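You operate a simulated robot arm through the tools that you are given. There is no shell and no other tool. Be economical: measure what you need, move in short steps, check, and stop when the job is done.

Carry out the task below with a simulated two-armed robot. There is one attempt and no reset: what you move stays moved.

## Task
Clamp the housing in the blue holder and snap its lid on.
Fine: take the housing and lid next to the holder; steady the holder with the other hand while the red knob turns; clamp before the lid goes on.

It is judged by the outcome, as a careful person would: the job done as asked, and still so three seconds after it is handed in. It fails if anything else is knocked over, pushed out of place, dropped, spilled or broken. Lids that push on must go on centred and level and be pressed home; caps that screw on are set level and turned clockwise until they are tight.

## Robot
Two 7-joint arms with two-finger parallel grippers on one trunk, on a base that drives. Base frame: it is fixed to the floor where the robot stands at the start and does not move with it; the origin is under the middle of the robot, x ahead of it, y to its left, z up; the surface under the hand at the start is at about z = 760. Readings come in mm, degrees, newtons and seconds.
The left shoulder is at the start at [70, 163, 1095], the right one opposite. With the tool pointing down near the work surface each hand reaches from about 400 to 880 mm from the robot's upright axis, wherever it stands, measured 20 degrees to its own side. Places, roughly: bed of the clamp holder [500, 0, 800]; clamp knob [500, 100, 800]; jaw of the blue holder [500, 100, 800]; white housing [500, 300, 800]. Payload 3.43 kg a hand.
The TCP of each hand is the grasp point between the finger pads, 34 mm short of the fingertips. In the tool frame z runs along the fingers and y along their closing line. The gripper opens to 128 mm. The fingers are 24 mm wide and 12 mm thick; the gripper's body (48 by 130 mm) begins 96 mm behind the TCP.
Orientation is told as [roll, pitch, yaw] about the base's x, y, z axes, in that order, counted from this pose: with the fingers straight down and closing along the base's y, the tool's x points along the base's -x, its y along +y and its z along -z.

## Interface
- The arms move only by the tool arm_command. It takes "left_steps", "right_steps" or both (then of equal length, played together; a hand with none holds still); each is a list of rows, each a list of 7 numbers: the closure, from 0 (fully open) to 1 (shut), then the shift along the tool's x, y, z in mm, then the turn, a rotation vector about the tool's x, y, z in degrees. In form: [[jaw, tx, ty, tz, ax, ay, az], ...]. A call has 1 to 8 rows; each row is the pose to reach, as a shift and turn from the pose commanded when the call began, along the tool's axes at that moment. Rows are played at 5 a second. More than 50 mm and 8.6 degrees between two rows, or a gripper value outside its range, and nothing of the call is played. Where a pose cannot be reached the arm comes as near as it can. A force on the tool above 60 N (or 10 N above the force at the start of the call, whichever is more), or a blocked arm, ends the call early, and 0.2 s more pass. Each finger travels about 153 mm/s and halts on what it meets, pressing with about 45 N; the grip force reading is that of the motor and also rises with nothing between the fingers. The clock runs only during rows and for 0.2 s after the last one: add rows that repeat a pose to give the fingers time. The reply holds the time, the measured pose of the TCP, the force on the tool along the base axes, the opening and the grip force, in the units named above and with some noise, with the torque about the TCP (base axes, N m) and any sound that the robot's microphone picked up.
- Cameras (640 x 400 px; columns grow to the right, rows downward): "scene" is now at [140.6, 0.2, 1319.6]; the picture's right is [-0.13, -0.99, 0.00], its down [-0.57, 0.07, -0.82] and it looks along [0.81, -0.11, -0.57] (base axes); focal length 221 px, centre (320, 200). "left" rides on the left gripper at [76, 11, -160] in its tool frame; the picture's right is [-0.15, 0.99, 0.00], its down [-0.88, -0.13, -0.46] and it looks along [-0.45, -0.07, 0.89] (tool axes); focal length 234 px, centre (320, 200). "right" rides on the right gripper at [76, -11, -160] in its tool frame; the picture's right is [0.15, 0.99, 0.00], its down [-0.88, 0.13, -0.46] and it looks along [-0.45, 0.07, 0.89] (tool axes); focal length 234 px, centre (320, 200). There is no depth. A picture from a camera that has moved, and an enlarged one, comes with that camera's place and axes in the base frame and with its lens. The place of the scene camera against the robot may be out by one fixed shift of up to 18 mm in any direction.
- camera(camera): a new picture of that camera. No time passes.
- move_column(by): slides the trunk up (or, below 0, down) by that many mm; the arms and the scene camera ride with it, the base frame stays. It gives what a move gives, with no picture.
- base_move(legs): drives the robot by 1 to 6 legs, each [ahead, left, turn to the left] in mm, mm and degrees, along the robot's own axes; the way and the turn of a leg run together, so that a leg with both is an arc; at most 1500 mm and 180 degrees a leg. The arms and the cameras ride along, it lands a little off, and it stops where it bumps. It gives what a move gives.
- pan_tilt(pan, tilt): turns the head with the scene camera to pan (to the left, within 86 degrees either way) and tilt (down, from -29 to 69), counted from straight ahead of the robot. It gives what a move gives.
- close_up(camera, box): a new picture of the part [left, top, right, bottom] of that camera's present view, enlarged. No time passes.
- job_done(): hands the job in; it is judged then, once.

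Go step by step. Nothing tells you exact positions but the pictures and the camera data: compare them with the known pose of the tool, close in by small moves and look again before you grip or let go. The budget is 120 turns and 88 pictures, counting those below and the enlarged ones. Unless the task says otherwise, let go and move clear before handing in, and close with one line.

The tools are called after "Request:" by a JSON object that holds its "api" and its "payload". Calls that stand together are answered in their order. arm_command: Moves the arms, as the interface text tells. Its arguments: {"type":"object","properties":{"left_steps":{"type":"array","items":{"type":"array","items":{"type":"number"}}},"right_steps":{"type":"array","items":{"type":"array","items":{"type":"number"}}}},"required":[]} The other tools are called the same way: move_column (by) slides the trunk up or down; base_move (legs) drives the base; pan_tilt (pan, tilt) turns the head that bears the scene camera; camera (camera) takes a picture; close_up (camera, box) takes an enlarged picture of a part of a camera's view; job_done () hands the job in.

At the start:

```text
clock: 0.0
left_tool_pos: [595.5, 362.3, 1128.0]
left_tool_rot: [-0.1, 0.1, 0.0]
left_ft_force: [-0.5, -0.1, 0.6]
left_moment: [0.0, -0.01, -0.03]
left_width: 127.8
left_grasp_force: 0.0
right_tool_pos: [515.6, -81.1, 1194.6]
right_tool_rot: [0.0, -0.1, -0.1]
right_ft_force: [-0.1, 0.3, -0.2]
right_moment: [0.03, 0.01, 0.02]
right_width: 128.0
right_grasp_force: 0.2
trunk travel left (down, up): [-575.0, 365.0]
robot x, y, heading: [0.9, 1.0, 0.1]
head pan, tilt: [-7.5, 34.9]
```

scene: 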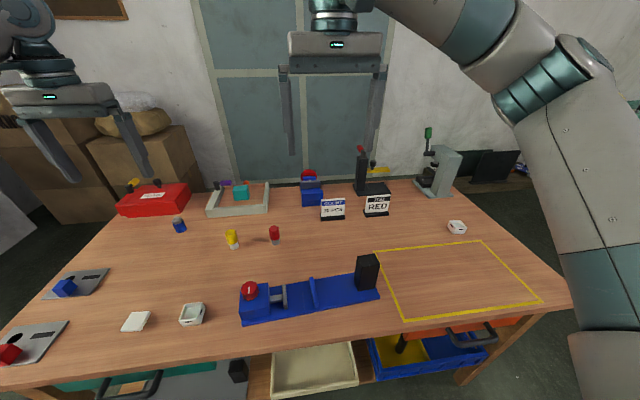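
right: 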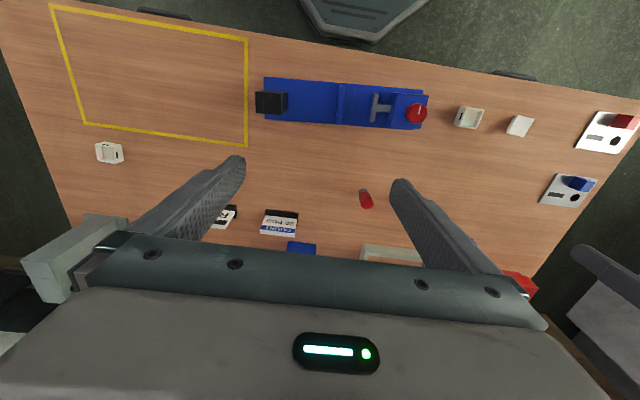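
left: 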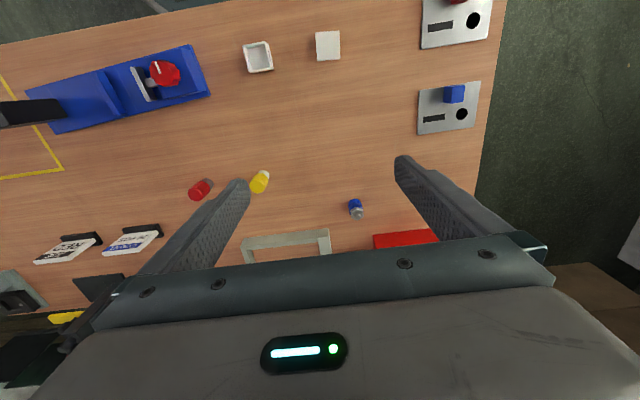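

The blue holder lies ahead with its red knob to the left and a black block to the right. The housing is left of it at about [465, 274], and the lid at about [470, 410]. I'll look closer.

Request:
{"api": "close_up", "payload": {"camera": "scene", "box": [220, 240, 400, 340]}}

Request:
{"api": "close_up", "payload": {"camera": "scene", "box": [100, 280, 230, 350]}}

Request:
{"api": "close_up", "payload": {"camera": "right", "box": [240, 60, 560, 160]}}

Request:
{"api": "close_up", "payload": {"camera": "left", "box": [0, 10, 360, 150]}}

```text
3.56 times, centred on (310, 290) of scene
camera zoom: at [140.6, 0.2, 1319.6], right [-0.13, -0.99, 0.0], down [-0.57, 0.07, -0.82], along [0.81, -0.11, -0.57], focal length 785 px, centre (356, -120)
```

zoom: 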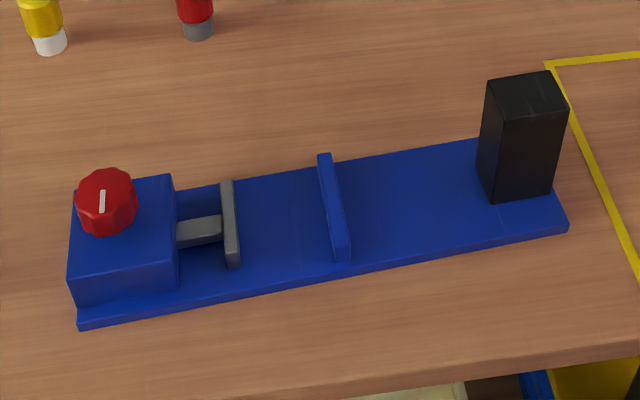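

```text
4.92 times, centred on (165, 315) of scene
camera zoom: at [140.6, 0.2, 1319.6], right [-0.13, -0.99, 0.0], down [-0.57, 0.07, -0.82], along [0.81, -0.11, -0.57], focal length 1087 px, centre (1083, -366)
```

zoom: 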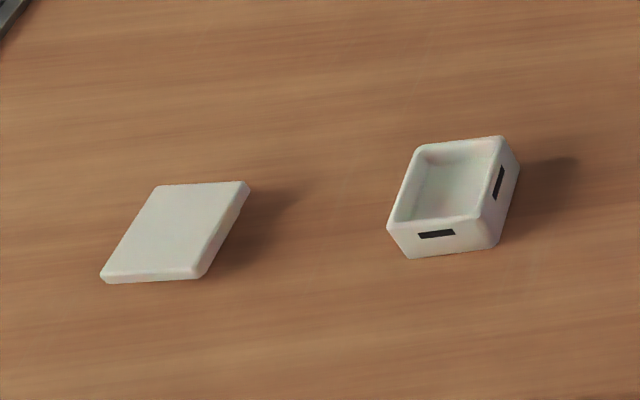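

```text
2.00 times, centred on (400, 110) of right
camera zoom: at [440.5, -92.0, 1354.1], right [-0.15, 0.99, 0.0], down [0.88, 0.13, 0.46], along [0.45, 0.07, -0.89], focal length 468 px, centre (160, 380)
```

zoom: 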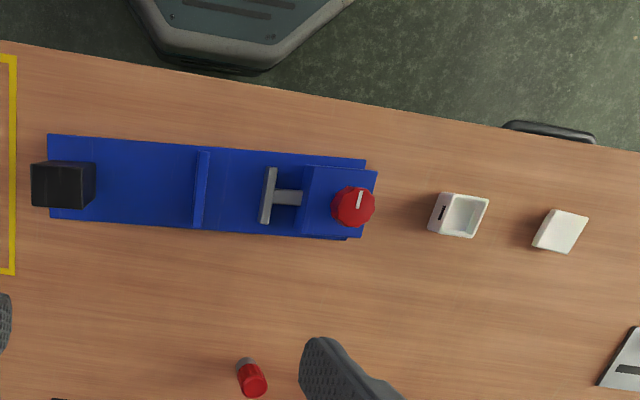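

```text
1.78 times, centred on (180, 80) of left
camera zoom: at [519.4, 373.5, 1287.3], right [0.15, 0.99, 0.0], down [0.88, -0.13, 0.46], along [0.45, -0.07, -0.89], focal length 416 px, centre (569, 413)
```

zoom: 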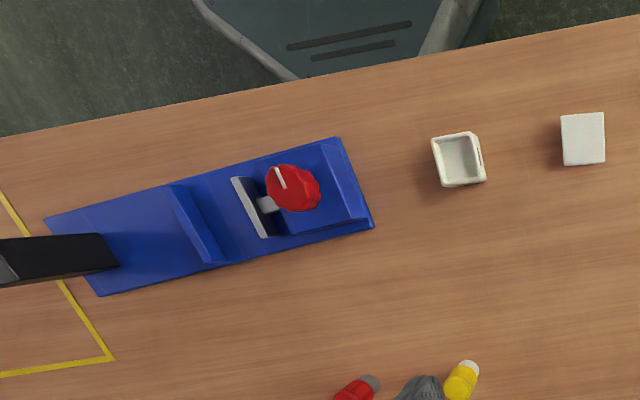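

Housing is at about [463, 268], lid about [464, 395]. The holder spans y +146 to -213, turned about 3 degrees. I'll bring the left hand above the housing and lid, and the right hand above the black post, to look closer.

Request:
{"api": "arm_command", "payload": {"left_steps": [[0, 15, -7, 36, 0, 0, 0], [0, 30, -13, 72, 0, 0, 0], [0, 45, -20, 108, 0, 0, 0], [0, 60, -26, 144, 0, 0, 0], [0, 75, -32, 178, 0, 0, 0]], "right_steps": [[0, 5, -20, 33, 0, 0, 0], [0, 10, -40, 66, 0, 0, 0], [0, 15, -60, 99, 0, 0, 0], [0, 20, -80, 132, 0, 0, 0], [0, 25, -100, 164, 0, 0, 0]]}}

Request:
{"api": "camera", "payload": {"camera": "left"}}

Request:
{"api": "camera", "payload": {"camera": "right"}}

```text
clock: 1.2
left_tool_pos: [518.7, 328.0, 951.0]
left_tool_rot: [-0.1, 0.0, 0.1]
left_ft_force: [-0.2, 0.3, 0.4]
left_moment: [0.02, -0.02, 0.03]
left_width: 128.0
left_grasp_force: 0.1
right_tool_pos: [488.9, -181.3, 1030.1]
right_tool_rot: [-0.1, 0.1, 0.0]
right_ft_force: [-0.6, -0.3, -0.4]
right_moment: [0.01, 0.03, 0.04]
right_width: 128.0
right_grasp_force: 0.1
trunk travel left (down, up): [-575.0, 365.0]
robot x, y, heading: [-0.5, 1.4, -0.1]
head pan, tilt: [-7.5, 34.9]
```

```text
80 pictures are left
camera left: at [443.3, 339.1, 1109.2], right [0.15, 0.99, 0.0], down [0.88, -0.13, 0.46], along [0.45, -0.07, -0.89], focal length 234 px, centre (320, 200)
```

left: 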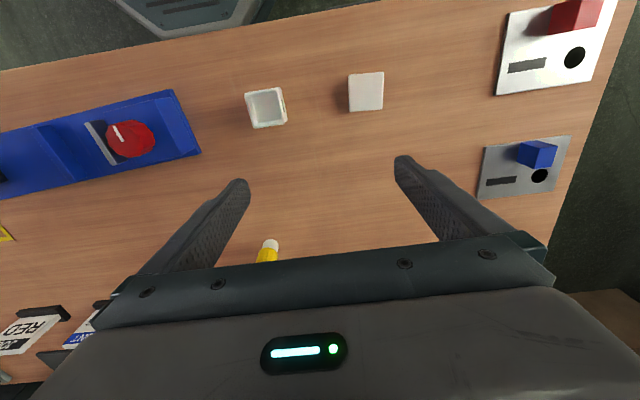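

```text
79 pictures are left
camera right: at [415.1, -193.1, 1189.6], right [-0.15, 0.99, 0.0], down [0.88, 0.13, 0.46], along [0.45, 0.07, -0.89], focal length 234 px, centre (320, 200)
```

right: 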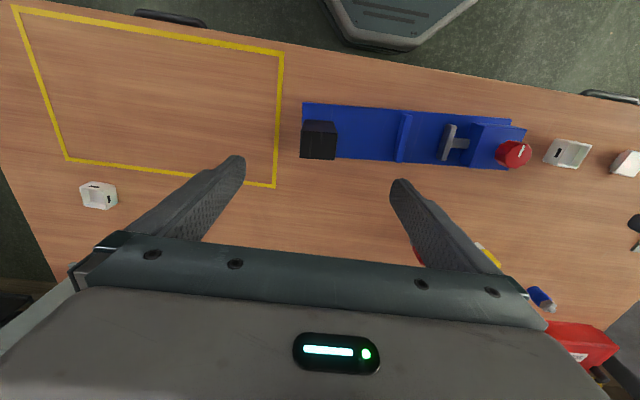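

Request:
{"api": "close_up", "payload": {"camera": "left", "box": [230, 60, 400, 140]}}

Request:
{"api": "close_up", "payload": {"camera": "right", "box": [290, 90, 550, 180]}}

Request:
{"api": "close_up", "payload": {"camera": "left", "box": [0, 80, 220, 210]}}

```text
3.76 times, centred on (315, 100) of left
camera zoom: at [443.3, 339.1, 1109.2], right [0.15, 0.99, 0.0], down [0.88, -0.13, 0.46], along [0.45, -0.07, -0.89], focal length 882 px, centre (339, 576)
```

zoom: 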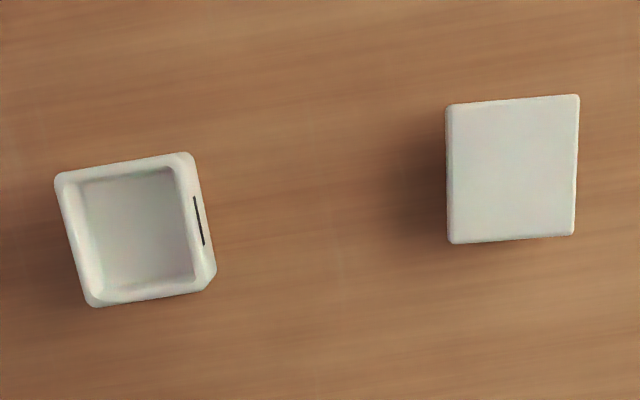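

```text
2.46 times, centred on (420, 135) of right
camera zoom: at [415.1, -193.1, 1189.6], right [-0.15, 0.99, 0.0], down [0.88, 0.13, 0.46], along [0.45, 0.07, -0.89], focal length 576 px, centre (74, 360)
```

zoom: 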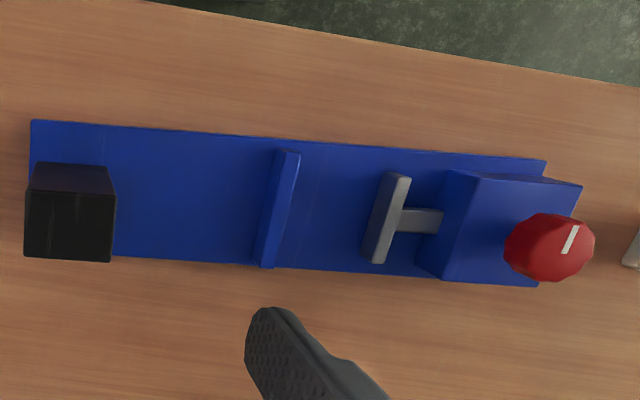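

```text
2.91 times, centred on (110, 145) of left
camera zoom: at [443.3, 339.1, 1109.2], right [0.15, 0.99, 0.0], down [0.88, -0.13, 0.46], along [0.45, -0.07, -0.89], focal length 681 px, centre (931, 360)
```

zoom: 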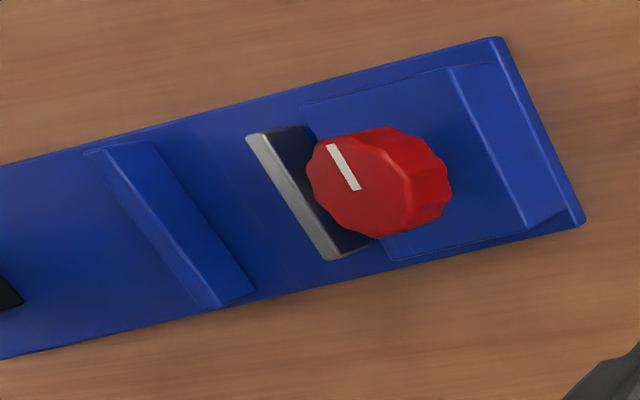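

Housing centre is about [465, 265], with yaw near 0, and the lid about [467, 396], yaw about -3.5. The post centre is about [493, -183], top z 876, 48 mm in y. Next: left hand above the jaws to look straight down, right hand lowered over the post.

Request:
{"api": "arm_command", "payload": {"left_steps": [[0, -2, -48, 0, 0, 0, 0], [0, -4, -96, 0, 0, 0, 0], [0, -6, -144, 0, 0, 0, 0], [0, -8, -192, 0, 0, 0, 0], [0, -10, -240, 0, 0, 0, 0], [0, -12, -288, 0, 0, 0, 0]], "right_steps": [[0, -1, 0, 20, 0, 0, -1], [0, -2, -1, 40, 0, 0, -2], [0, -3, -1, 60, 0, 0, -3], [0, -4, -2, 80, 0, 0, -3], [0, -4, -2, 90, 0, 0, -3], [0, -4, -2, 95, 0, 0, -3]]}}

Request:
{"api": "camera", "payload": {"camera": "left"}}

Request:
{"api": "camera", "payload": {"camera": "right"}}

```text
clock: 2.6
left_tool_pos: [529.7, 41.0, 950.1]
left_tool_rot: [-0.1, 0.1, 0.0]
left_ft_force: [-0.1, 0.1, -1.4]
left_moment: [0.02, 0.02, -0.01]
left_width: 127.9
left_grasp_force: 0.0
right_tool_pos: [494.8, -184.6, 935.7]
right_tool_rot: [0.1, 0.0, 3.0]
right_ft_force: [-0.6, 0.8, 0.6]
right_moment: [0.03, 0.01, -0.01]
right_width: 127.9
right_grasp_force: 0.1
trunk travel left (down, up): [-575.0, 365.0]
robot x, y, heading: [-1.9, -1.1, -0.2]
head pan, tilt: [-7.5, 34.9]
```

```text
75 pictures are left
camera left: at [454.8, 51.2, 1109.3], right [0.15, 0.99, 0.0], down [0.88, -0.13, 0.45], along [0.45, -0.07, -0.89], focal length 234 px, centre (320, 200)
```

left: 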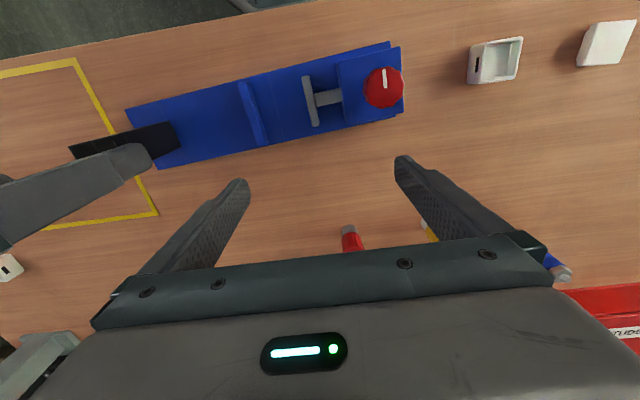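

```text
74 pictures are left
camera right: at [420.3, -199.9, 1094.5], right [-0.2, 0.98, 0.0], down [0.87, 0.18, 0.46], along [0.45, 0.09, -0.89], focal length 234 px, centre (320, 200)
```

right: 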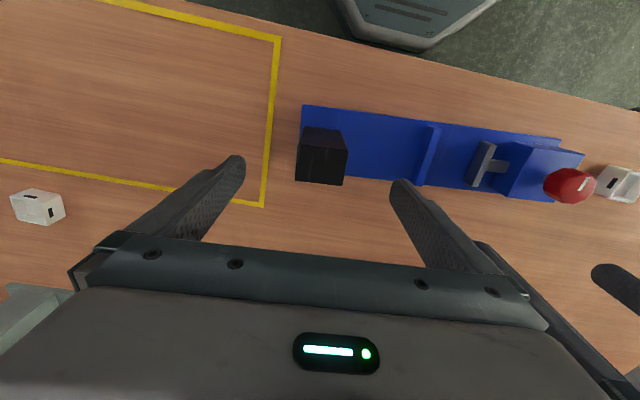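

Request:
{"api": "close_up", "payload": {"camera": "left", "box": [210, 30, 420, 150]}}

Request:
{"api": "close_up", "payload": {"camera": "right", "box": [280, 95, 400, 195]}}

Request:
{"api": "close_up", "payload": {"camera": "right", "box": [400, 100, 640, 220]}}

```text
3.05 times, centred on (315, 90) of left
camera zoom: at [454.8, 51.2, 1109.3], right [0.15, 0.99, 0.0], down [0.88, -0.13, 0.45], along [0.45, -0.07, -0.89], focal length 714 px, centre (335, 535)
```

zoom: 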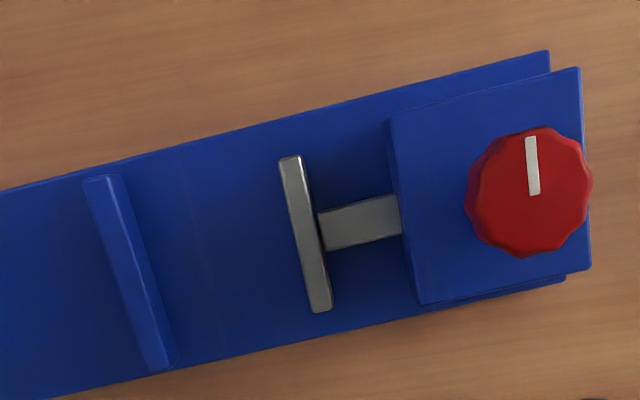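

```text
4.00 times, centred on (340, 145) of right
camera zoom: at [420.3, -199.9, 1094.5], right [-0.2, 0.98, 0.0], down [0.87, 0.18, 0.46], along [0.45, 0.09, -0.89], focal length 937 px, centre (240, 420)
```

zoom: 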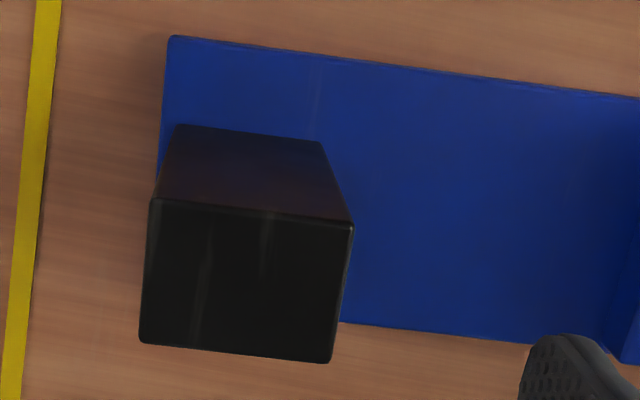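

```text
2.67 times, centred on (520, 160) of right
camera zoom: at [420.3, -199.9, 1094.5], right [-0.2, 0.98, 0.0], down [0.87, 0.18, 0.46], along [0.45, 0.09, -0.89], focal length 624 px, centre (-213, 307)
```

zoom: 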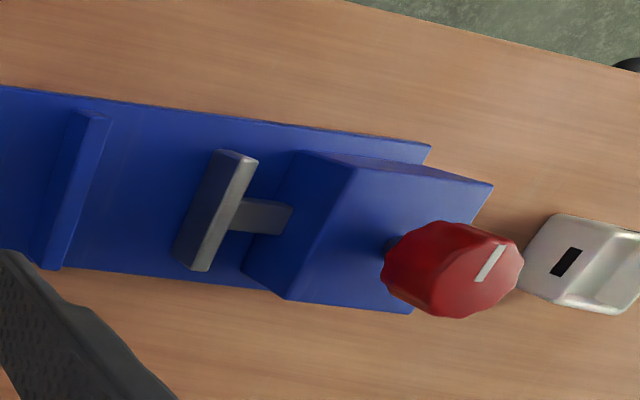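

The jaw top is at z about 790, from (449, 33) to (506, 37), yaw about 4. I need the fixed wall and knob more precisely.

Request:
{"api": "close_up", "payload": {"camera": "left", "box": [225, 65, 325, 155]}}

Request:
{"api": "close_up", "payload": {"camera": "right", "box": [400, 110, 520, 210]}}

Request:
{"api": "close_up", "payload": {"camera": "scene", "box": [235, 265, 335, 330]}}

```text
4.44 times, centred on (275, 110) of left
camera zoom: at [454.8, 51.2, 1109.3], right [0.15, 0.99, 0.0], down [0.88, -0.13, 0.45], along [0.45, -0.07, -0.89], focal length 1041 px, centre (520, 600)
```

zoom: 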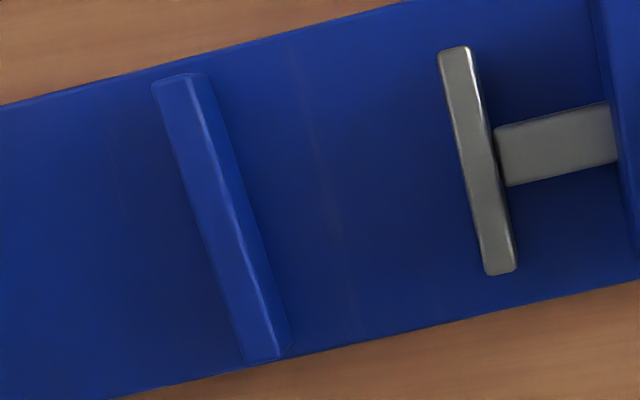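

```text
4.00 times, centred on (460, 160) of right
camera zoom: at [420.3, -199.9, 1094.5], right [-0.2, 0.98, 0.0], down [0.87, 0.18, 0.46], along [0.45, 0.09, -0.89], focal length 937 px, centre (-240, 360)
```

zoom: 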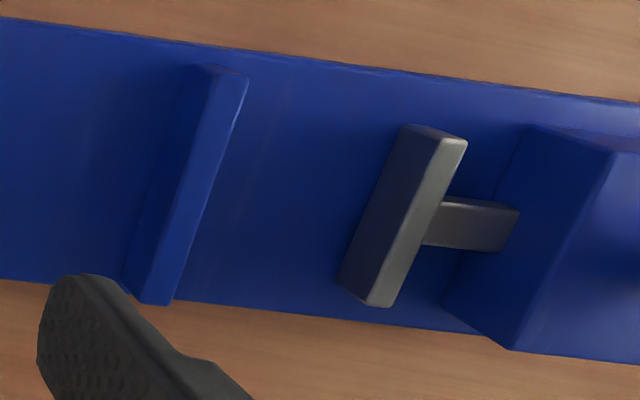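

```text
6.15 times, centred on (285, 298) of scene
camera zoom: at [141.1, -2.1, 1319.5], right [-0.13, -0.99, 0.0], down [-0.57, 0.08, -0.82], along [0.81, -0.11, -0.57], focal length 1359 px, centre (535, -400)
```

zoom: 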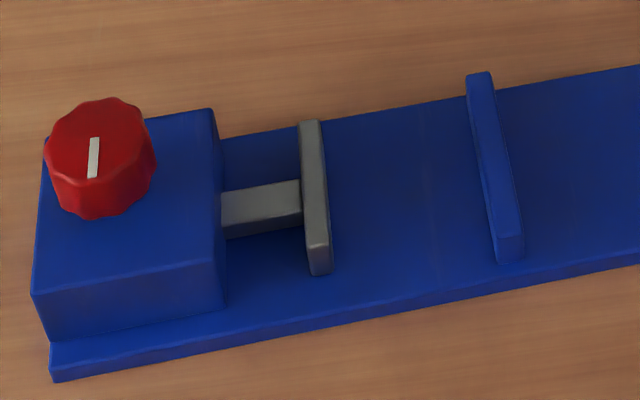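

The wall's +y face is at about y = -37 and the jaw's -y face at y = +30, with both tops at z about 790. The post centre is [494, -184], yaw about 4.5. The right hand now goes down and grips the post, while the left returns over the housing and starts turning to close along x.

Request:
{"api": "arm_command", "payload": {"left_steps": [[0, 8, 28, 0, 0, 0, 8.5], [0, 16, 56, 0, 0, 0, 17], [0, 24, 84, 0, 0, 0, 25.5], [0, 32, 112, 0, 0, 0, 34], [0, 40, 140, 0, 0, 0, 42.5], [0, 48, 168, 0, 0, 0, 51], [0, 56, 196, 0, 0, 0, 59.5], [0, 65, 224, 0, 0, 0, 68]], "right_steps": [[0, 0, 0, 23, 0, 0, -0.5], [0, 0, 0, 46, 0, 0, -1], [0, 0, 0, 69, 0, 0, -1.5], [0, 0, 0, 91, 0, 0, -1.5], [0.2, 0, 0, 91, 0, 0, -1.5], [0.4, 0, 0, 91, 0, 0, -1.5], [0.52, 0, 0, 91, 0, 0, -1.5], [0.56, 0, 0, 91, 0, 0, -1.5]]}}

Request:
{"api": "camera", "payload": {"camera": "right"}}

Request:
{"api": "camera", "payload": {"camera": "left"}}

```text
clock: 4.4
left_tool_pos: [465.8, 268.3, 951.0]
left_tool_rot: [-0.2, 0.0, -68.2]
left_ft_force: [-0.4, -0.3, -0.6]
left_moment: [-0.01, -0.01, -0.01]
left_width: 128.1
left_grasp_force: 0.0
right_tool_pos: [491.3, -180.4, 845.6]
right_tool_rot: [0.0, 0.0, 4.6]
right_ft_force: [-0.6, 0.2, 0.6]
right_moment: [0.03, 0.0, -0.01]
right_width: 56.2
right_grasp_force: 0.0
trunk travel left (down, up): [-575.0, 365.0]
robot x, y, heading: [-0.6, 0.3, 0.2]
head pan, tilt: [-7.5, 34.9]
```

```text
67 pictures are left
camera right: at [419.1, -198.6, 1004.9], right [-0.22, 0.97, 0.0], down [0.87, 0.2, 0.46], along [0.44, 0.1, -0.89], focal length 234 px, centre (320, 200)
```

right: 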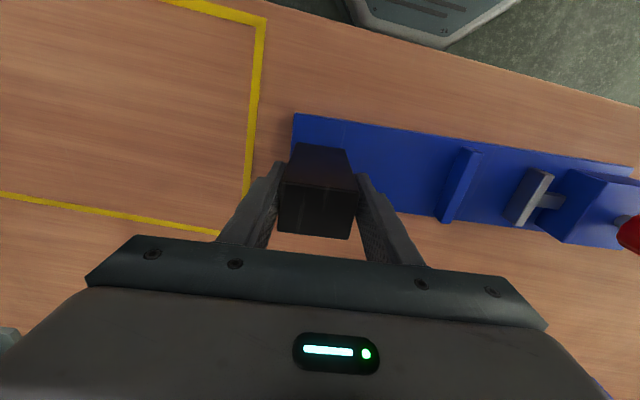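

```text
66 pictures are left
camera left: at [448.0, 342.1, 1109.7], right [0.97, 0.23, 0.0], down [0.21, -0.86, 0.46], along [0.11, -0.45, -0.89], focal length 234 px, centre (320, 200)
```

left: 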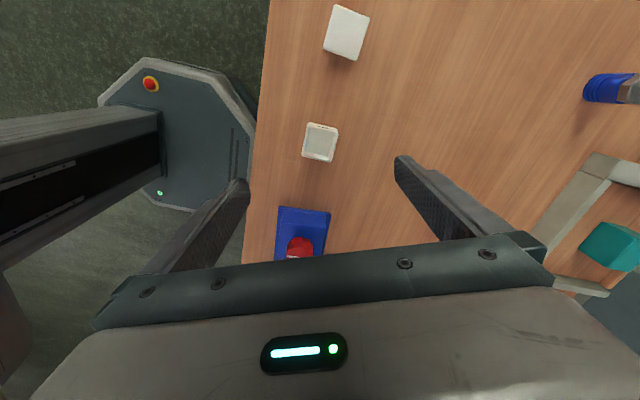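

The post sits nicely between the right fingers; I'll close on it while the left hand finishes its turn.

Request:
{"api": "arm_command", "payload": {"left_steps": [[0, 0, 0, 0, 0, 0, 7.3], [0, 0, 0, 0, 0, 0, 14.6], [0, 0, 0, 0, 0, 0, 22], [0, 0, 0, 0, 0, 0, 22]], "right_steps": [[0.6, 0, 0, 0, 0, 0, 0], [0.65, 0, 0, 0, 0, 0, 0], [0.8, 0, 0, 0, 0, 0, 0], [1, 0, 0, 0, 0, 0, 0]]}}

Request:
{"api": "close_up", "payload": {"camera": "left", "box": [240, 60, 440, 185]}}

```text
clock: 5.4
left_tool_pos: [467.2, 266.2, 949.4]
left_tool_rot: [-0.1, -0.1, -90.0]
left_ft_force: [-0.1, 0.0, 0.4]
left_moment: [-0.02, 0.01, -0.03]
left_width: 127.9
left_grasp_force: 0.0
right_tool_pos: [492.9, -182.0, 844.8]
right_tool_rot: [0.0, -0.1, 4.6]
right_ft_force: [0.6, 0.0, 0.6]
right_moment: [-0.06, -0.1, -0.17]
right_width: 49.4
right_grasp_force: 45.1
trunk travel left (down, up): [-575.0, 365.0]
robot x, y, heading: [-0.7, -3.2, 0.2]
head pan, tilt: [-7.5, 34.9]
```

```text
3.20 times, centred on (340, 122) of left
camera zoom: at [478.5, 342.0, 1109.4], right [0.99, -0.15, 0.0], down [-0.13, -0.88, 0.46], along [-0.07, -0.45, -0.89], focal length 749 px, centre (256, 448)
```

zoom: 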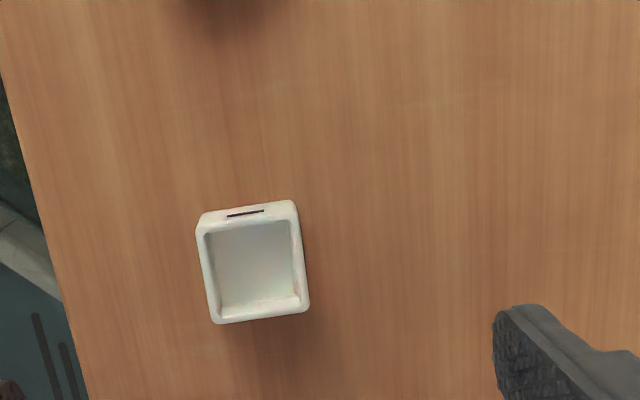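

The right hand holds the post firmly (49 mm). The housing is about 2.5 mm off the tool axis in x and y; I'll correct that, go down to z 800 and pre-close.

Request:
{"api": "arm_command", "payload": {"left_steps": [[0, -2.6, -2.4, 40, 0, 0, 0], [0, -2.6, -2.4, 80, 0, 0, 0], [0, -2.6, -2.4, 120, 0, 0, 0], [0, -2.6, -2.4, 140, 0, 0, 0], [0.3, -2.6, -2.4, 150, 0, 0, 0], [0.45, -2.6, -2.4, 150, 0, 0, 0], [0.55, -2.6, -2.4, 150, 0, 0, 0]]}}

Request:
{"api": "camera", "payload": {"camera": "left"}}

```text
clock: 7.0
left_tool_pos: [463.3, 262.7, 801.0]
left_tool_rot: [-0.2, -0.2, -89.9]
left_ft_force: [1.1, -0.1, -0.3]
left_moment: [-0.02, 0.03, 0.0]
left_width: 57.5
left_grasp_force: 0.1
right_tool_pos: [492.5, -181.4, 844.3]
right_tool_rot: [0.0, 0.0, 4.5]
right_ft_force: [0.2, -0.2, -0.4]
right_moment: [-0.19, -0.02, -0.07]
right_width: 49.7
right_grasp_force: 45.0
trunk travel left (down, up): [-575.0, 365.0]
robot x, y, heading: [3.0, -0.4, 0.1]
head pan, tilt: [-7.5, 34.9]
```

```text
64 pictures are left
camera left: at [475.6, 339.5, 959.4], right [0.99, -0.15, 0.0], down [-0.13, -0.88, 0.46], along [-0.07, -0.45, -0.89], focal length 234 px, centre (320, 200)
```

left: 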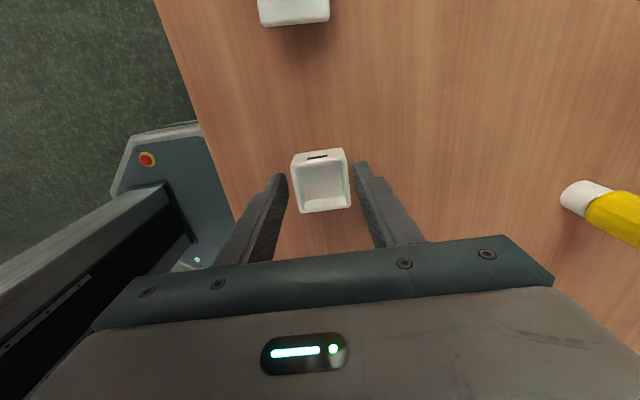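

Housing is centred between the fingers. Closing on it.

Request:
{"api": "arm_command", "payload": {"left_steps": [[0.6, 0, 0, 0, 0, 0, 0], [0.65, 0, 0, 0, 0, 0, 0], [0.8, 0, 0, 0, 0, 0, 0], [1, 0, 0, 0, 0, 0, 0], [1, 0, 0, 0, 0, 0, 0]]}}

Request:
{"api": "close_up", "payload": {"camera": "left", "box": [220, 120, 420, 245]}}

```text
clock: 8.2
left_tool_pos: [464.5, 262.9, 799.0]
left_tool_rot: [-0.2, -0.1, -89.9]
left_ft_force: [-0.1, 0.6, 0.3]
left_moment: [0.04, 0.01, 0.01]
left_width: 42.6
left_grasp_force: 45.3
right_tool_pos: [493.7, -181.9, 845.4]
right_tool_rot: [-0.1, 0.1, 4.5]
right_ft_force: [0.2, 0.1, 0.0]
right_moment: [-0.2, -0.01, -0.16]
right_width: 49.5
right_grasp_force: 44.9
trunk travel left (down, up): [-575.0, 365.0]
robot x, y, heading: [1.6, 2.9, -0.0]
head pan, tilt: [-7.5, 34.9]
```

```text
3.20 times, centred on (320, 182) of left
camera zoom: at [475.6, 339.4, 959.5], right [0.99, -0.15, 0.0], down [-0.13, -0.88, 0.46], along [-0.07, -0.45, -0.89], focal length 749 px, centre (320, 256)
```

zoom: 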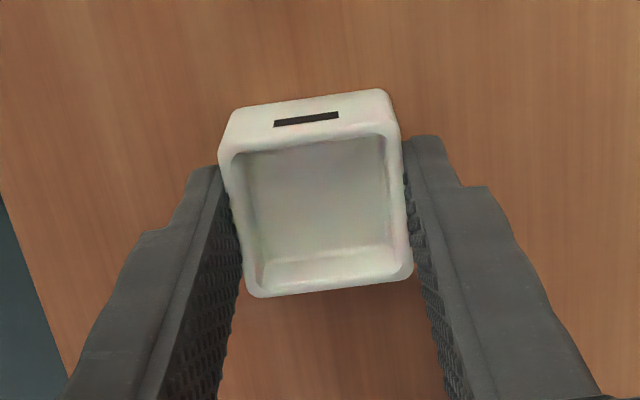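

Housing is gripped (42.6 mm) and centred. Lifting it and carrying it above the bed between jaw and wall, with 4 degrees of yaw.

Request:
{"api": "arm_command", "payload": {"left_steps": [[1, 0, 0, -45, 0, 0, 0], [1, 0, 0, -90, 0, 0, 0], [1, -46, 3, -90, 0, 0, -1], [1, -92, 6, -90, 0, 0, -2], [1, -138, 9, -90, 0, 0, -3], [1, -184, 12, -90, 0, 0, -4], [1, -230, 14, -90, 0, 0, -4], [1, -274, 16, -90, 0, 0, -4]]}}

Request:
{"api": "camera", "payload": {"camera": "left"}}

Request:
{"api": "close_up", "payload": {"camera": "scene", "box": [220, 200, 420, 330]}}

```text
clock: 10.0
left_tool_pos: [479.5, -11.2, 891.6]
left_tool_rot: [0.1, 0.0, -86.0]
left_ft_force: [1.2, -0.8, -0.8]
left_moment: [0.03, 0.02, 0.01]
left_width: 0.1
left_grasp_force: 32.8
right_tool_pos: [493.3, -183.5, 846.1]
right_tool_rot: [0.0, 0.0, 4.6]
right_ft_force: [0.0, 0.1, -0.3]
right_moment: [-0.5, -0.03, -0.02]
right_width: 49.8
right_grasp_force: 45.3
trunk travel left (down, up): [-575.0, 365.0]
robot x, y, heading: [-1.7, 2.0, 0.0]
head pan, tilt: [-7.5, 34.9]
```

```text
62 pictures are left
camera left: at [486.8, 63.8, 1051.4], right [1.0, -0.08, 0.0], down [-0.07, -0.89, 0.46], along [-0.03, -0.45, -0.89], focal length 234 px, centre (320, 200)
```

left: 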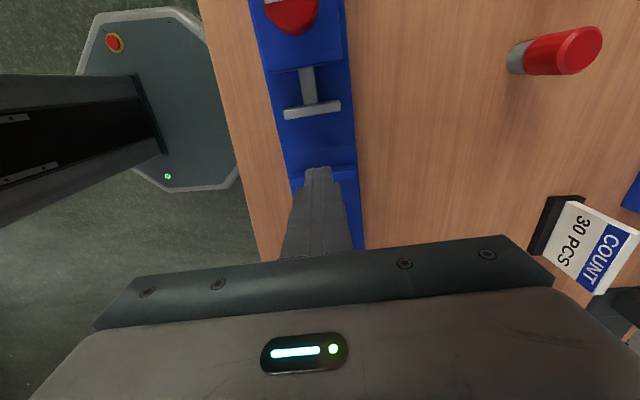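

```text
3.08 times, centred on (320, 265) of scene
camera zoom: at [140.7, -1.3, 1319.6], right [-0.13, -0.99, 0.0], down [-0.57, 0.08, -0.82], along [0.81, -0.11, -0.57], focal length 680 px, centre (320, 0)
```

zoom: 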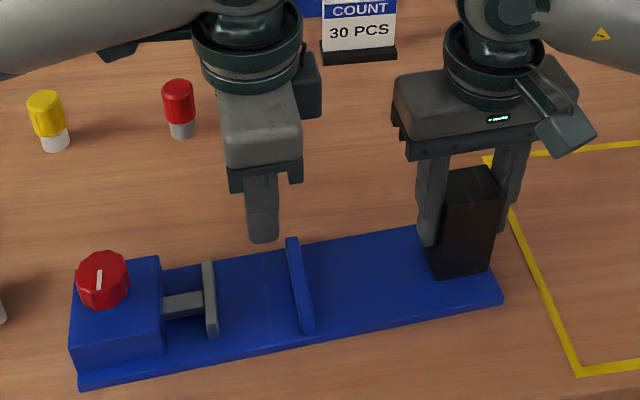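

The grip slipped: the fingers are shut and empty. I'll find where the housing is.

Request:
{"api": "camera", "payload": {"camera": "scene"}}

Request:
{"api": "close_up", "payload": {"camera": "scene", "box": [100, 270, 260, 360]}}

```text
60 pictures are left
camera scene: at [140.7, -1.3, 1319.6], right [-0.13, -0.99, 0.0], down [-0.57, 0.08, -0.82], along [0.81, -0.11, -0.57], focal length 221 px, centre (320, 200)
```

scene: 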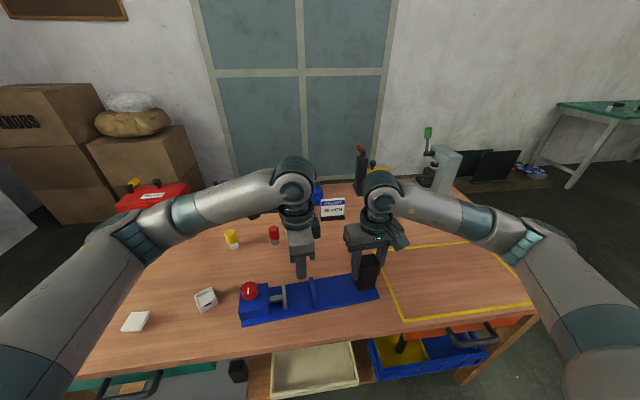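

```text
4.00 times, centred on (180, 315) of scene
camera zoom: at [140.7, -1.3, 1319.6], right [-0.13, -0.99, 0.0], down [-0.57, 0.08, -0.82], along [0.81, -0.11, -0.57], focal length 883 px, centre (880, -260)
```

zoom: 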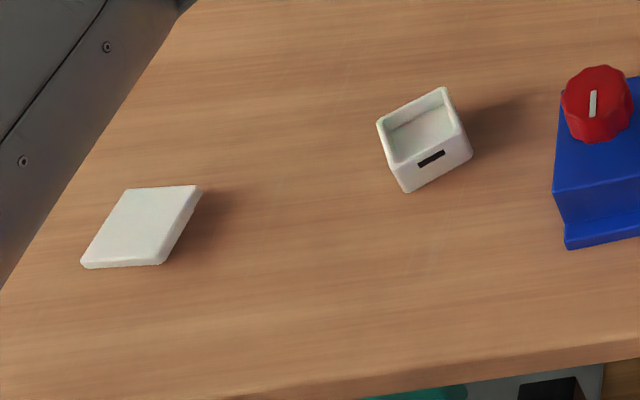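

The housing dropped back onto the table upright, at about [501, 248], turned. I'll bring the left hand back over it, open, and measure it.

Request:
{"api": "arm_command", "payload": {"left_steps": [[1, 0, 0, -30, 0, 0, 0], [0.5, 20, 3, -60, 0, 0, 0], [0, 65, 10, -60, 0, 0, 0], [0, 110, 17, -60, 0, 0, 0], [0, 155, 24, -60, 0, 0, 0], [0, 200, 31, -60, 0, 0, 0], [0, 240, 36, -60, 0, 0, 0], [0, 263, 40, -60, 0, 0, 0]]}}

Request:
{"api": "close_up", "payload": {"camera": "left", "box": [240, 60, 400, 160]}}

```text
clock: 11.8
left_tool_pos: [501.3, 255.4, 950.1]
left_tool_rot: [-0.1, 0.0, -86.1]
left_ft_force: [0.4, 0.5, 0.9]
left_moment: [-0.02, 0.0, 0.01]
left_width: 127.9
left_grasp_force: 0.1
right_tool_pos: [494.0, -181.3, 845.0]
right_tool_rot: [-0.1, -0.1, 4.4]
right_ft_force: [-0.2, -0.1, -0.2]
right_moment: [-0.17, 0.03, 0.05]
right_width: 49.9
right_grasp_force: 45.4
trunk travel left (down, up): [-575.0, 365.0]
robot x, y, heading: [2.8, -0.8, -0.0]
head pan, tilt: [-7.5, 34.9]
```

```text
4.00 times, centred on (320, 110) of left
camera zoom: at [508.0, 331.6, 1109.3], right [1.0, -0.08, 0.0], down [-0.07, -0.89, 0.46], along [-0.04, -0.46, -0.89], focal length 937 px, centre (320, 560)
```

zoom: 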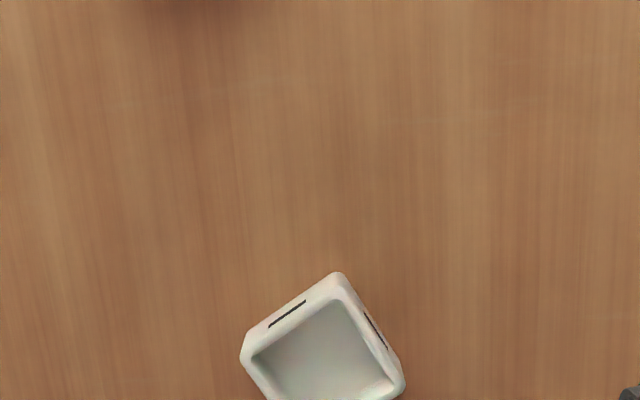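

Request:
{"api": "close_up", "payload": {"camera": "left", "box": [240, 110, 400, 210]}}

```text
4.00 times, centred on (320, 160) of left
camera zoom: at [508.0, 331.6, 1109.3], right [1.0, -0.08, 0.0], down [-0.07, -0.89, 0.46], along [-0.04, -0.46, -0.89], focal length 937 px, centre (320, 360)
```

zoom: 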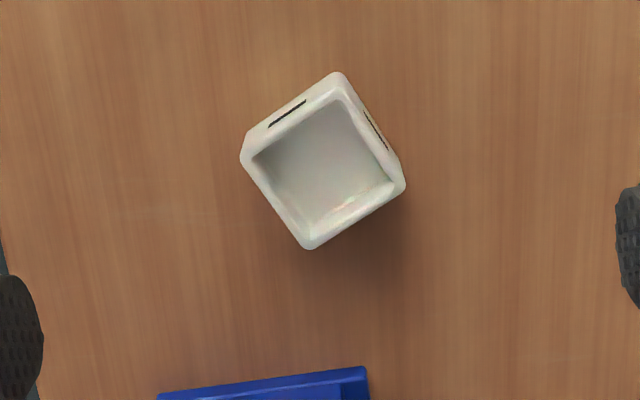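

The housing is at about 1.4 mm in -x and 16.4 mm in -y from the tool, turned 29 degrees. I'll align to it, lower further than before, and lift slowly this time.

Request:
{"api": "arm_command", "payload": {"left_steps": [[0, -6, -1, 20, 0, 0, -8.4], [0, -12, -2, 50, 0, 0, -16.8], [0, -16.3, -2.5, 80, 0, 0, -25.2], [0, -16.3, -2.5, 115, 0, 0, -25.2], [0.2, -16.3, -2.5, 140, 0, 0, -25.2], [0.45, -16.3, -2.5, 150, 0, 0, -25.2], [0.55, -16.3, -2.5, 153.5, 0, 0, -25.2], [0.6, -16.3, -2.5, 153.5, 0, 0, -25.2]]}}

Request:
{"api": "close_up", "payload": {"camera": "left", "box": [220, 120, 420, 245]}}

```text
clock: 13.6
left_tool_pos: [500.8, 237.5, 795.5]
left_tool_rot: [0.0, 0.0, -60.8]
left_ft_force: [0.3, 0.0, -0.9]
left_moment: [-0.02, -0.04, -0.02]
left_width: 51.1
left_grasp_force: 0.0
right_tool_pos: [493.2, -184.0, 845.3]
right_tool_rot: [0.0, 0.0, 4.5]
right_ft_force: [0.8, -0.3, -0.1]
right_moment: [-0.18, -0.01, -0.12]
right_width: 49.8
right_grasp_force: 44.7
trunk travel left (down, up): [-575.0, 365.0]
robot x, y, heading: [-1.6, 0.9, -0.1]
head pan, tilt: [-7.5, 34.9]
```

```text
3.20 times, centred on (320, 182) of left
camera zoom: at [473.6, 309.7, 955.5], right [0.93, 0.36, 0.0], down [0.32, -0.83, 0.46], along [0.16, -0.43, -0.89], focal length 749 px, centre (320, 256)
```

zoom: 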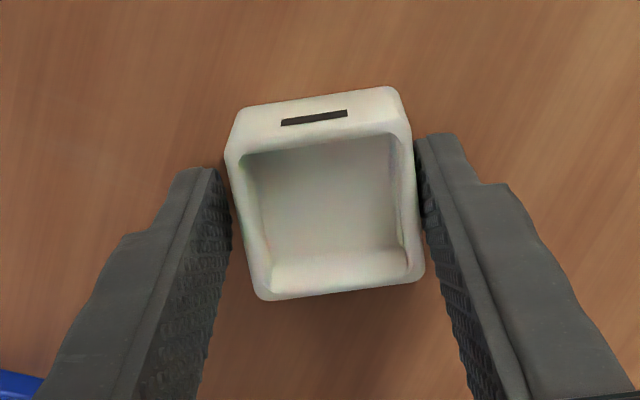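

Aligned. Closing, then a slow small lift.

Request:
{"api": "arm_command", "payload": {"left_steps": [[0.65, 0, 0, 0, 0, 0, 0], [0.8, 0, 0, 0, 0, 0, 0], [1, 0, 0, 0, 0, 0, 0], [1, 0, 0, 0, 0, 0, 0], [1, 0, 0, 0, 0, 0, 0], [1, 0, 0, -2, 0, 0, 0], [1, 0, 0, -5, 0, 0, 0], [1, 0, 0, -9, 0, 0, 0]]}}

Request:
{"api": "close_up", "payload": {"camera": "left", "box": [220, 120, 420, 245]}}

```text
clock: 15.4
left_tool_pos: [499.7, 238.9, 805.9]
left_tool_rot: [-0.1, 0.0, -60.8]
left_ft_force: [0.5, -0.5, -1.2]
left_moment: [0.03, -0.03, -0.02]
left_width: 42.8
left_grasp_force: 44.7
right_tool_pos: [492.9, -182.6, 846.2]
right_tool_rot: [0.1, 0.0, 4.5]
right_ft_force: [0.1, 0.5, -0.1]
right_moment: [-0.1, -0.03, -0.08]
right_width: 49.7
right_grasp_force: 44.5
trunk travel left (down, up): [-575.0, 365.0]
robot x, y, heading: [1.7, 2.1, -0.2]
head pan, tilt: [-7.5, 34.9]
```

```text
3.20 times, centred on (320, 182) of left
camera zoom: at [473.7, 309.6, 965.0], right [0.93, 0.36, 0.0], down [0.32, -0.83, 0.46], along [0.16, -0.43, -0.89], focal length 749 px, centre (320, 256)
```

zoom: 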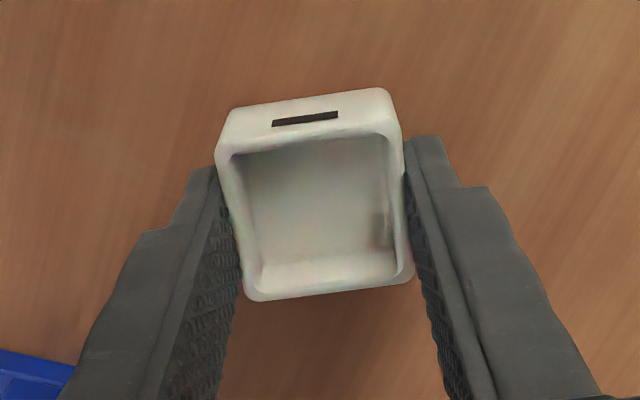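

It lifts with the hand. Raising slowly.

Request:
{"api": "arm_command", "payload": {"left_steps": [[1, 0, 0, -8, 0, 0, 0], [1, 0, 0, -19, 0, 0, 0], [1, 0, 0, -30, 0, 0, 0], [1, 0, 0, -41, 0, 0, 0], [1, 0, 0, -52, 0, 0, 0], [1, 0, 0, -63, 0, 0, 0], [1, 0, 0, -74, 0, 0, 0], [1, 0, 0, -82, 0, 0, 0]]}}

Request:
{"api": "close_up", "payload": {"camera": "left", "box": [220, 120, 420, 245]}}

```text
clock: 17.2
left_tool_pos: [499.4, 237.0, 888.6]
left_tool_rot: [-0.1, -0.1, -60.7]
left_ft_force: [-0.3, 0.2, -0.1]
left_moment: [0.01, -0.04, 0.05]
left_width: 42.7
left_grasp_force: 45.5
right_tool_pos: [493.8, -181.9, 844.7]
right_tool_rot: [0.0, 0.0, 4.4]
right_ft_force: [0.9, -0.5, -0.6]
right_moment: [-0.1, -0.02, -0.11]
right_width: 49.7
right_grasp_force: 45.4
trunk travel left (down, up): [-575.0, 365.0]
robot x, y, heading: [1.8, -1.4, -0.1]
head pan, tilt: [-7.5, 34.9]
```

```text
3.20 times, centred on (320, 182) of left
camera zoom: at [473.7, 309.3, 1046.8], right [0.93, 0.36, 0.0], down [0.32, -0.83, 0.46], along [0.16, -0.43, -0.89], focal length 749 px, centre (320, 256)
```

zoom: 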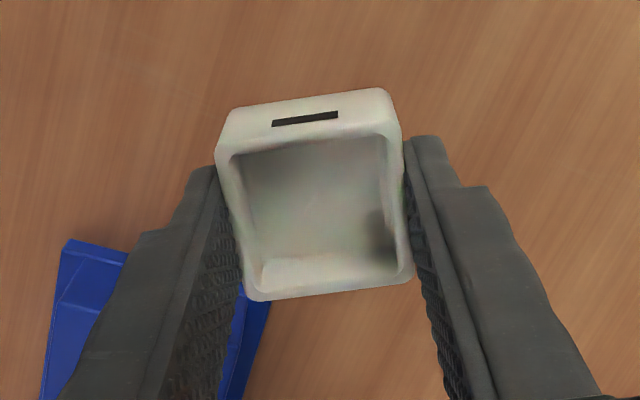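

The grip is secure. Carrying it smoothly towards the bed and turning it to match the holder.

Request:
{"api": "arm_command", "payload": {"left_steps": [[1, -8, -5.5, 0, 0, 0, 1], [1, -21, -14, 0, 0, 0, 2.5], [1, -35, -23.5, 0, 0, 0, 4.5], [1, -50, -33.5, 0, 0, 0, 6.5], [1, -65, -43.5, 0, 0, 0, 8.5], [1, -80, -53.5, 0, 0, 0, 10.5], [1, -93, -62, 0, 0, 0, 12], [1, -103.7, -69.3, 0, 0, 0, 13]]}}

Request:
{"api": "arm_command", "payload": {"left_steps": [[1, -7.6, -2, 0, 0, 0, 1], [1, -23, -8, 0, 0, 0, 2.5], [1, -40, -13, 0, 0, 0, 4.5], [1, -57, -18, 0, 0, 0, 6.5], [1, -74, -24, 0, 0, 0, 8.5], [1, -91, -29, 0, 0, 0, 10.5], [1, -105, -35, 0, 0, 0, 12], [1, -115, -40, 0, 0, 0, 12.2]]}}

Request:
{"api": "camera", "payload": {"camera": "left"}}

Request:
{"api": "close_up", "payload": {"camera": "right", "box": [400, 80, 640, 230]}}

```text
clock: 19.0
left_tool_pos: [490.9, 113.4, 887.2]
left_tool_rot: [-0.1, 0.0, -73.7]
left_ft_force: [-0.3, 0.0, -0.6]
left_moment: [0.01, 0.0, -0.03]
left_width: 42.8
left_grasp_force: 45.1
right_tool_pos: [493.4, -182.6, 843.9]
right_tool_rot: [-0.2, 0.1, 4.5]
right_ft_force: [0.6, -0.5, 0.2]
right_moment: [-0.13, -0.07, -0.02]
right_width: 49.8
right_grasp_force: 44.4
trunk travel left (down, up): [-575.0, 365.0]
robot x, y, heading: [-4.0, 2.3, 0.1]
head pan, tilt: [-7.5, 34.9]
```

```text
clock: 20.8
left_tool_pos: [484.0, -7.8, 887.4]
left_tool_rot: [-0.1, 0.0, -86.0]
left_ft_force: [0.0, 0.4, -0.9]
left_moment: [-0.01, 0.02, -0.01]
left_width: 42.8
left_grasp_force: 45.1
right_tool_pos: [492.7, -183.0, 844.5]
right_tool_rot: [0.0, 0.0, 4.5]
right_ft_force: [0.2, -0.5, 0.1]
right_moment: [-0.14, 0.05, 0.05]
right_width: 49.8
right_grasp_force: 44.8
trunk travel left (down, up): [-575.0, 365.0]
robot x, y, heading: [5.1, 3.5, -0.1]
head pan, tilt: [-7.5, 34.9]
```

```text
53 pictures are left
camera left: at [490.5, 67.9, 1047.3], right [1.0, -0.08, 0.0], down [-0.07, -0.89, 0.46], along [-0.04, -0.46, -0.89], focal length 234 px, centre (320, 200)
```

left: 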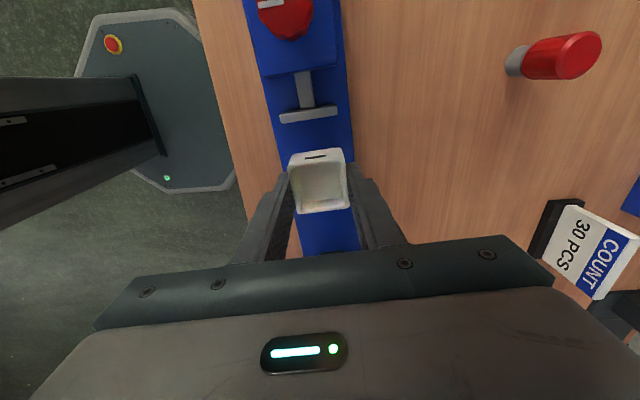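

```text
2.67 times, centred on (520, 155) of right
camera zoom: at [419.9, -199.7, 1004.3], right [-0.22, 0.97, 0.0], down [0.87, 0.2, 0.46], along [0.44, 0.1, -0.89], focal length 624 px, centre (-213, 320)
```

zoom: 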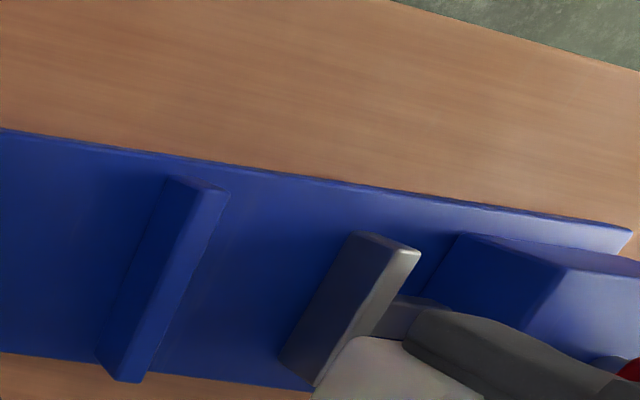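

Housing is above the bed. I'll measure the jaw relative to the hand in this view.

Request:
{"api": "close_up", "payload": {"camera": "left", "box": [260, 60, 380, 260]}}

```text
2.00 times, centred on (320, 160) of left
camera zoom: at [490.5, 67.9, 1047.3], right [1.0, -0.08, 0.0], down [-0.07, -0.89, 0.46], along [-0.04, -0.46, -0.89], focal length 468 px, centre (320, 280)
```

zoom: 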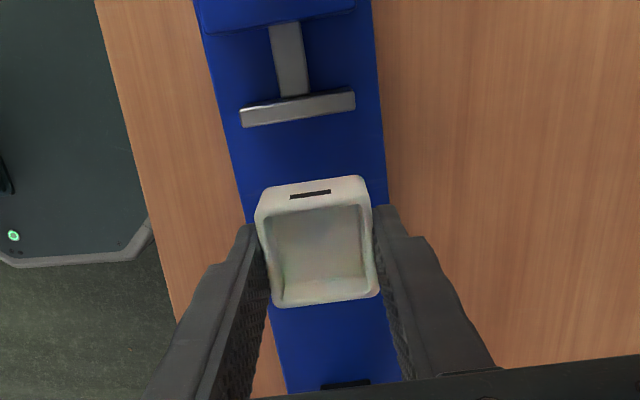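

Jaw face is 40 mm from the hand centre; I'll shift 5 mm in -x and 3 mm in -y, then lower close to the bed.

Request:
{"api": "arm_command", "payload": {"left_steps": [[1, -1.3, -2.6, 5, 0, 0, 0], [1, -2.6, -5.2, 16, 0, 0, 0], [1, -2.6, -5.2, 29, 0, 0, 0], [1, -2.6, -5.2, 42, 0, 0, 0], [1, -2.6, -5.2, 54, 0, 0, 0], [1, -2.6, -5.2, 64, 0, 0, 0], [1, -2.6, -5.2, 70, 0, 0, 0], [1, -2.6, -5.2, 73, 0, 0, 0]]}}

Request:
{"api": "close_up", "payload": {"camera": "left", "box": [220, 60, 420, 260]}}

Request:
{"api": "close_up", "payload": {"camera": "scene", "box": [235, 255, 345, 330]}}

Request:
{"api": "close_up", "payload": {"camera": "right", "box": [400, 80, 640, 230]}}

```text
clock: 22.6
left_tool_pos: [478.4, -10.8, 815.1]
left_tool_rot: [-0.1, -0.1, -86.0]
left_ft_force: [0.2, 0.1, -0.3]
left_moment: [0.0, 0.03, 0.02]
left_width: 42.9
left_grasp_force: 44.6
right_tool_pos: [493.0, -182.7, 845.5]
right_tool_rot: [0.1, 0.0, 4.5]
right_ft_force: [0.8, -0.4, 0.1]
right_moment: [-0.16, 0.03, 0.0]
right_width: 49.7
right_grasp_force: 45.1
trunk travel left (down, up): [-575.0, 365.0]
robot x, y, heading: [-0.2, -3.0, 0.1]
head pan, tilt: [-7.5, 34.9]
```

```text
2.00 times, centred on (320, 160) of left
camera zoom: at [485.5, 65.4, 974.1], right [1.0, -0.08, 0.0], down [-0.07, -0.89, 0.46], along [-0.04, -0.46, -0.89], focal length 468 px, centre (320, 280)
```

zoom: 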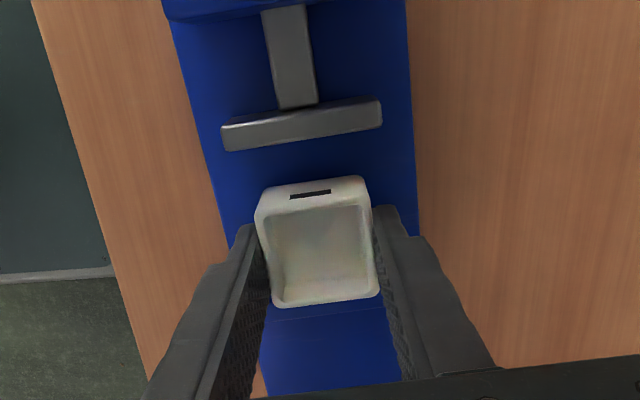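

```text
5.33 times, centred on (290, 292) of scene
camera zoom: at [140.8, 0.0, 1319.6], right [-0.13, -0.99, 0.0], down [-0.57, 0.08, -0.82], along [0.81, -0.11, -0.57], focal length 1178 px, centre (480, -293)
```

zoom: 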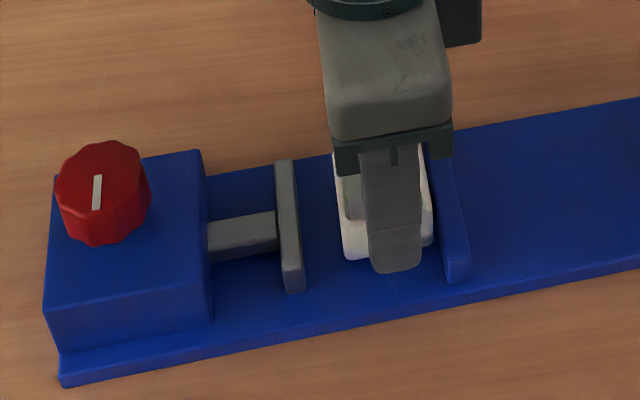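

```text
2.67 times, centred on (520, 155) of right
camera zoom: at [419.9, -199.4, 1004.3], right [-0.22, 0.97, 0.0], down [0.87, 0.2, 0.46], along [0.44, 0.1, -0.89], focal length 624 px, centre (-213, 320)
```

zoom: 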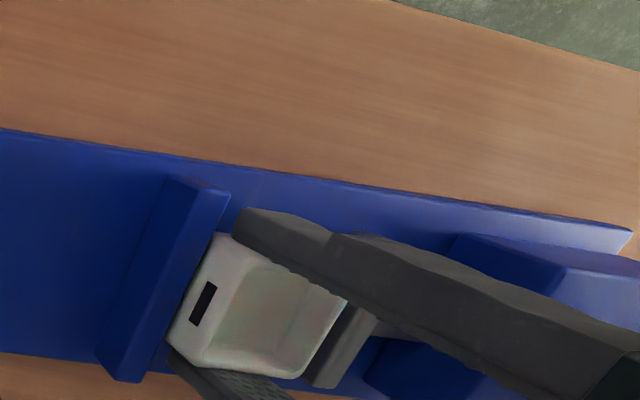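

Good: a few mm clear of the wall, parallel. Lowering gently to touch.

Request:
{"api": "arm_command", "payload": {"left_steps": [[1, 0, 0, 1, 0, 0, 0], [1, 0, 0, 2, 0, 0, 0], [1, 0, 0, 3, 0, 0, 0], [1, 0, 0, 4, 0, 0, 0]]}}

```text
clock: 23.6
left_tool_pos: [479.2, -10.8, 810.7]
left_tool_rot: [-0.2, -0.1, -86.0]
left_ft_force: [1.3, 0.8, 0.4]
left_moment: [-0.02, 0.0, 0.02]
left_width: 42.9
left_grasp_force: 45.2
right_tool_pos: [492.3, -183.0, 845.9]
right_tool_rot: [0.0, 0.0, 4.5]
right_ft_force: [-0.2, -0.7, 0.1]
right_moment: [-0.14, 0.02, -0.06]
right_width: 49.7
right_grasp_force: 44.9
trunk travel left (down, up): [-575.0, 365.0]
robot x, y, heading: [-2.4, -0.4, -0.2]
head pan, tilt: [-7.5, 34.9]
```

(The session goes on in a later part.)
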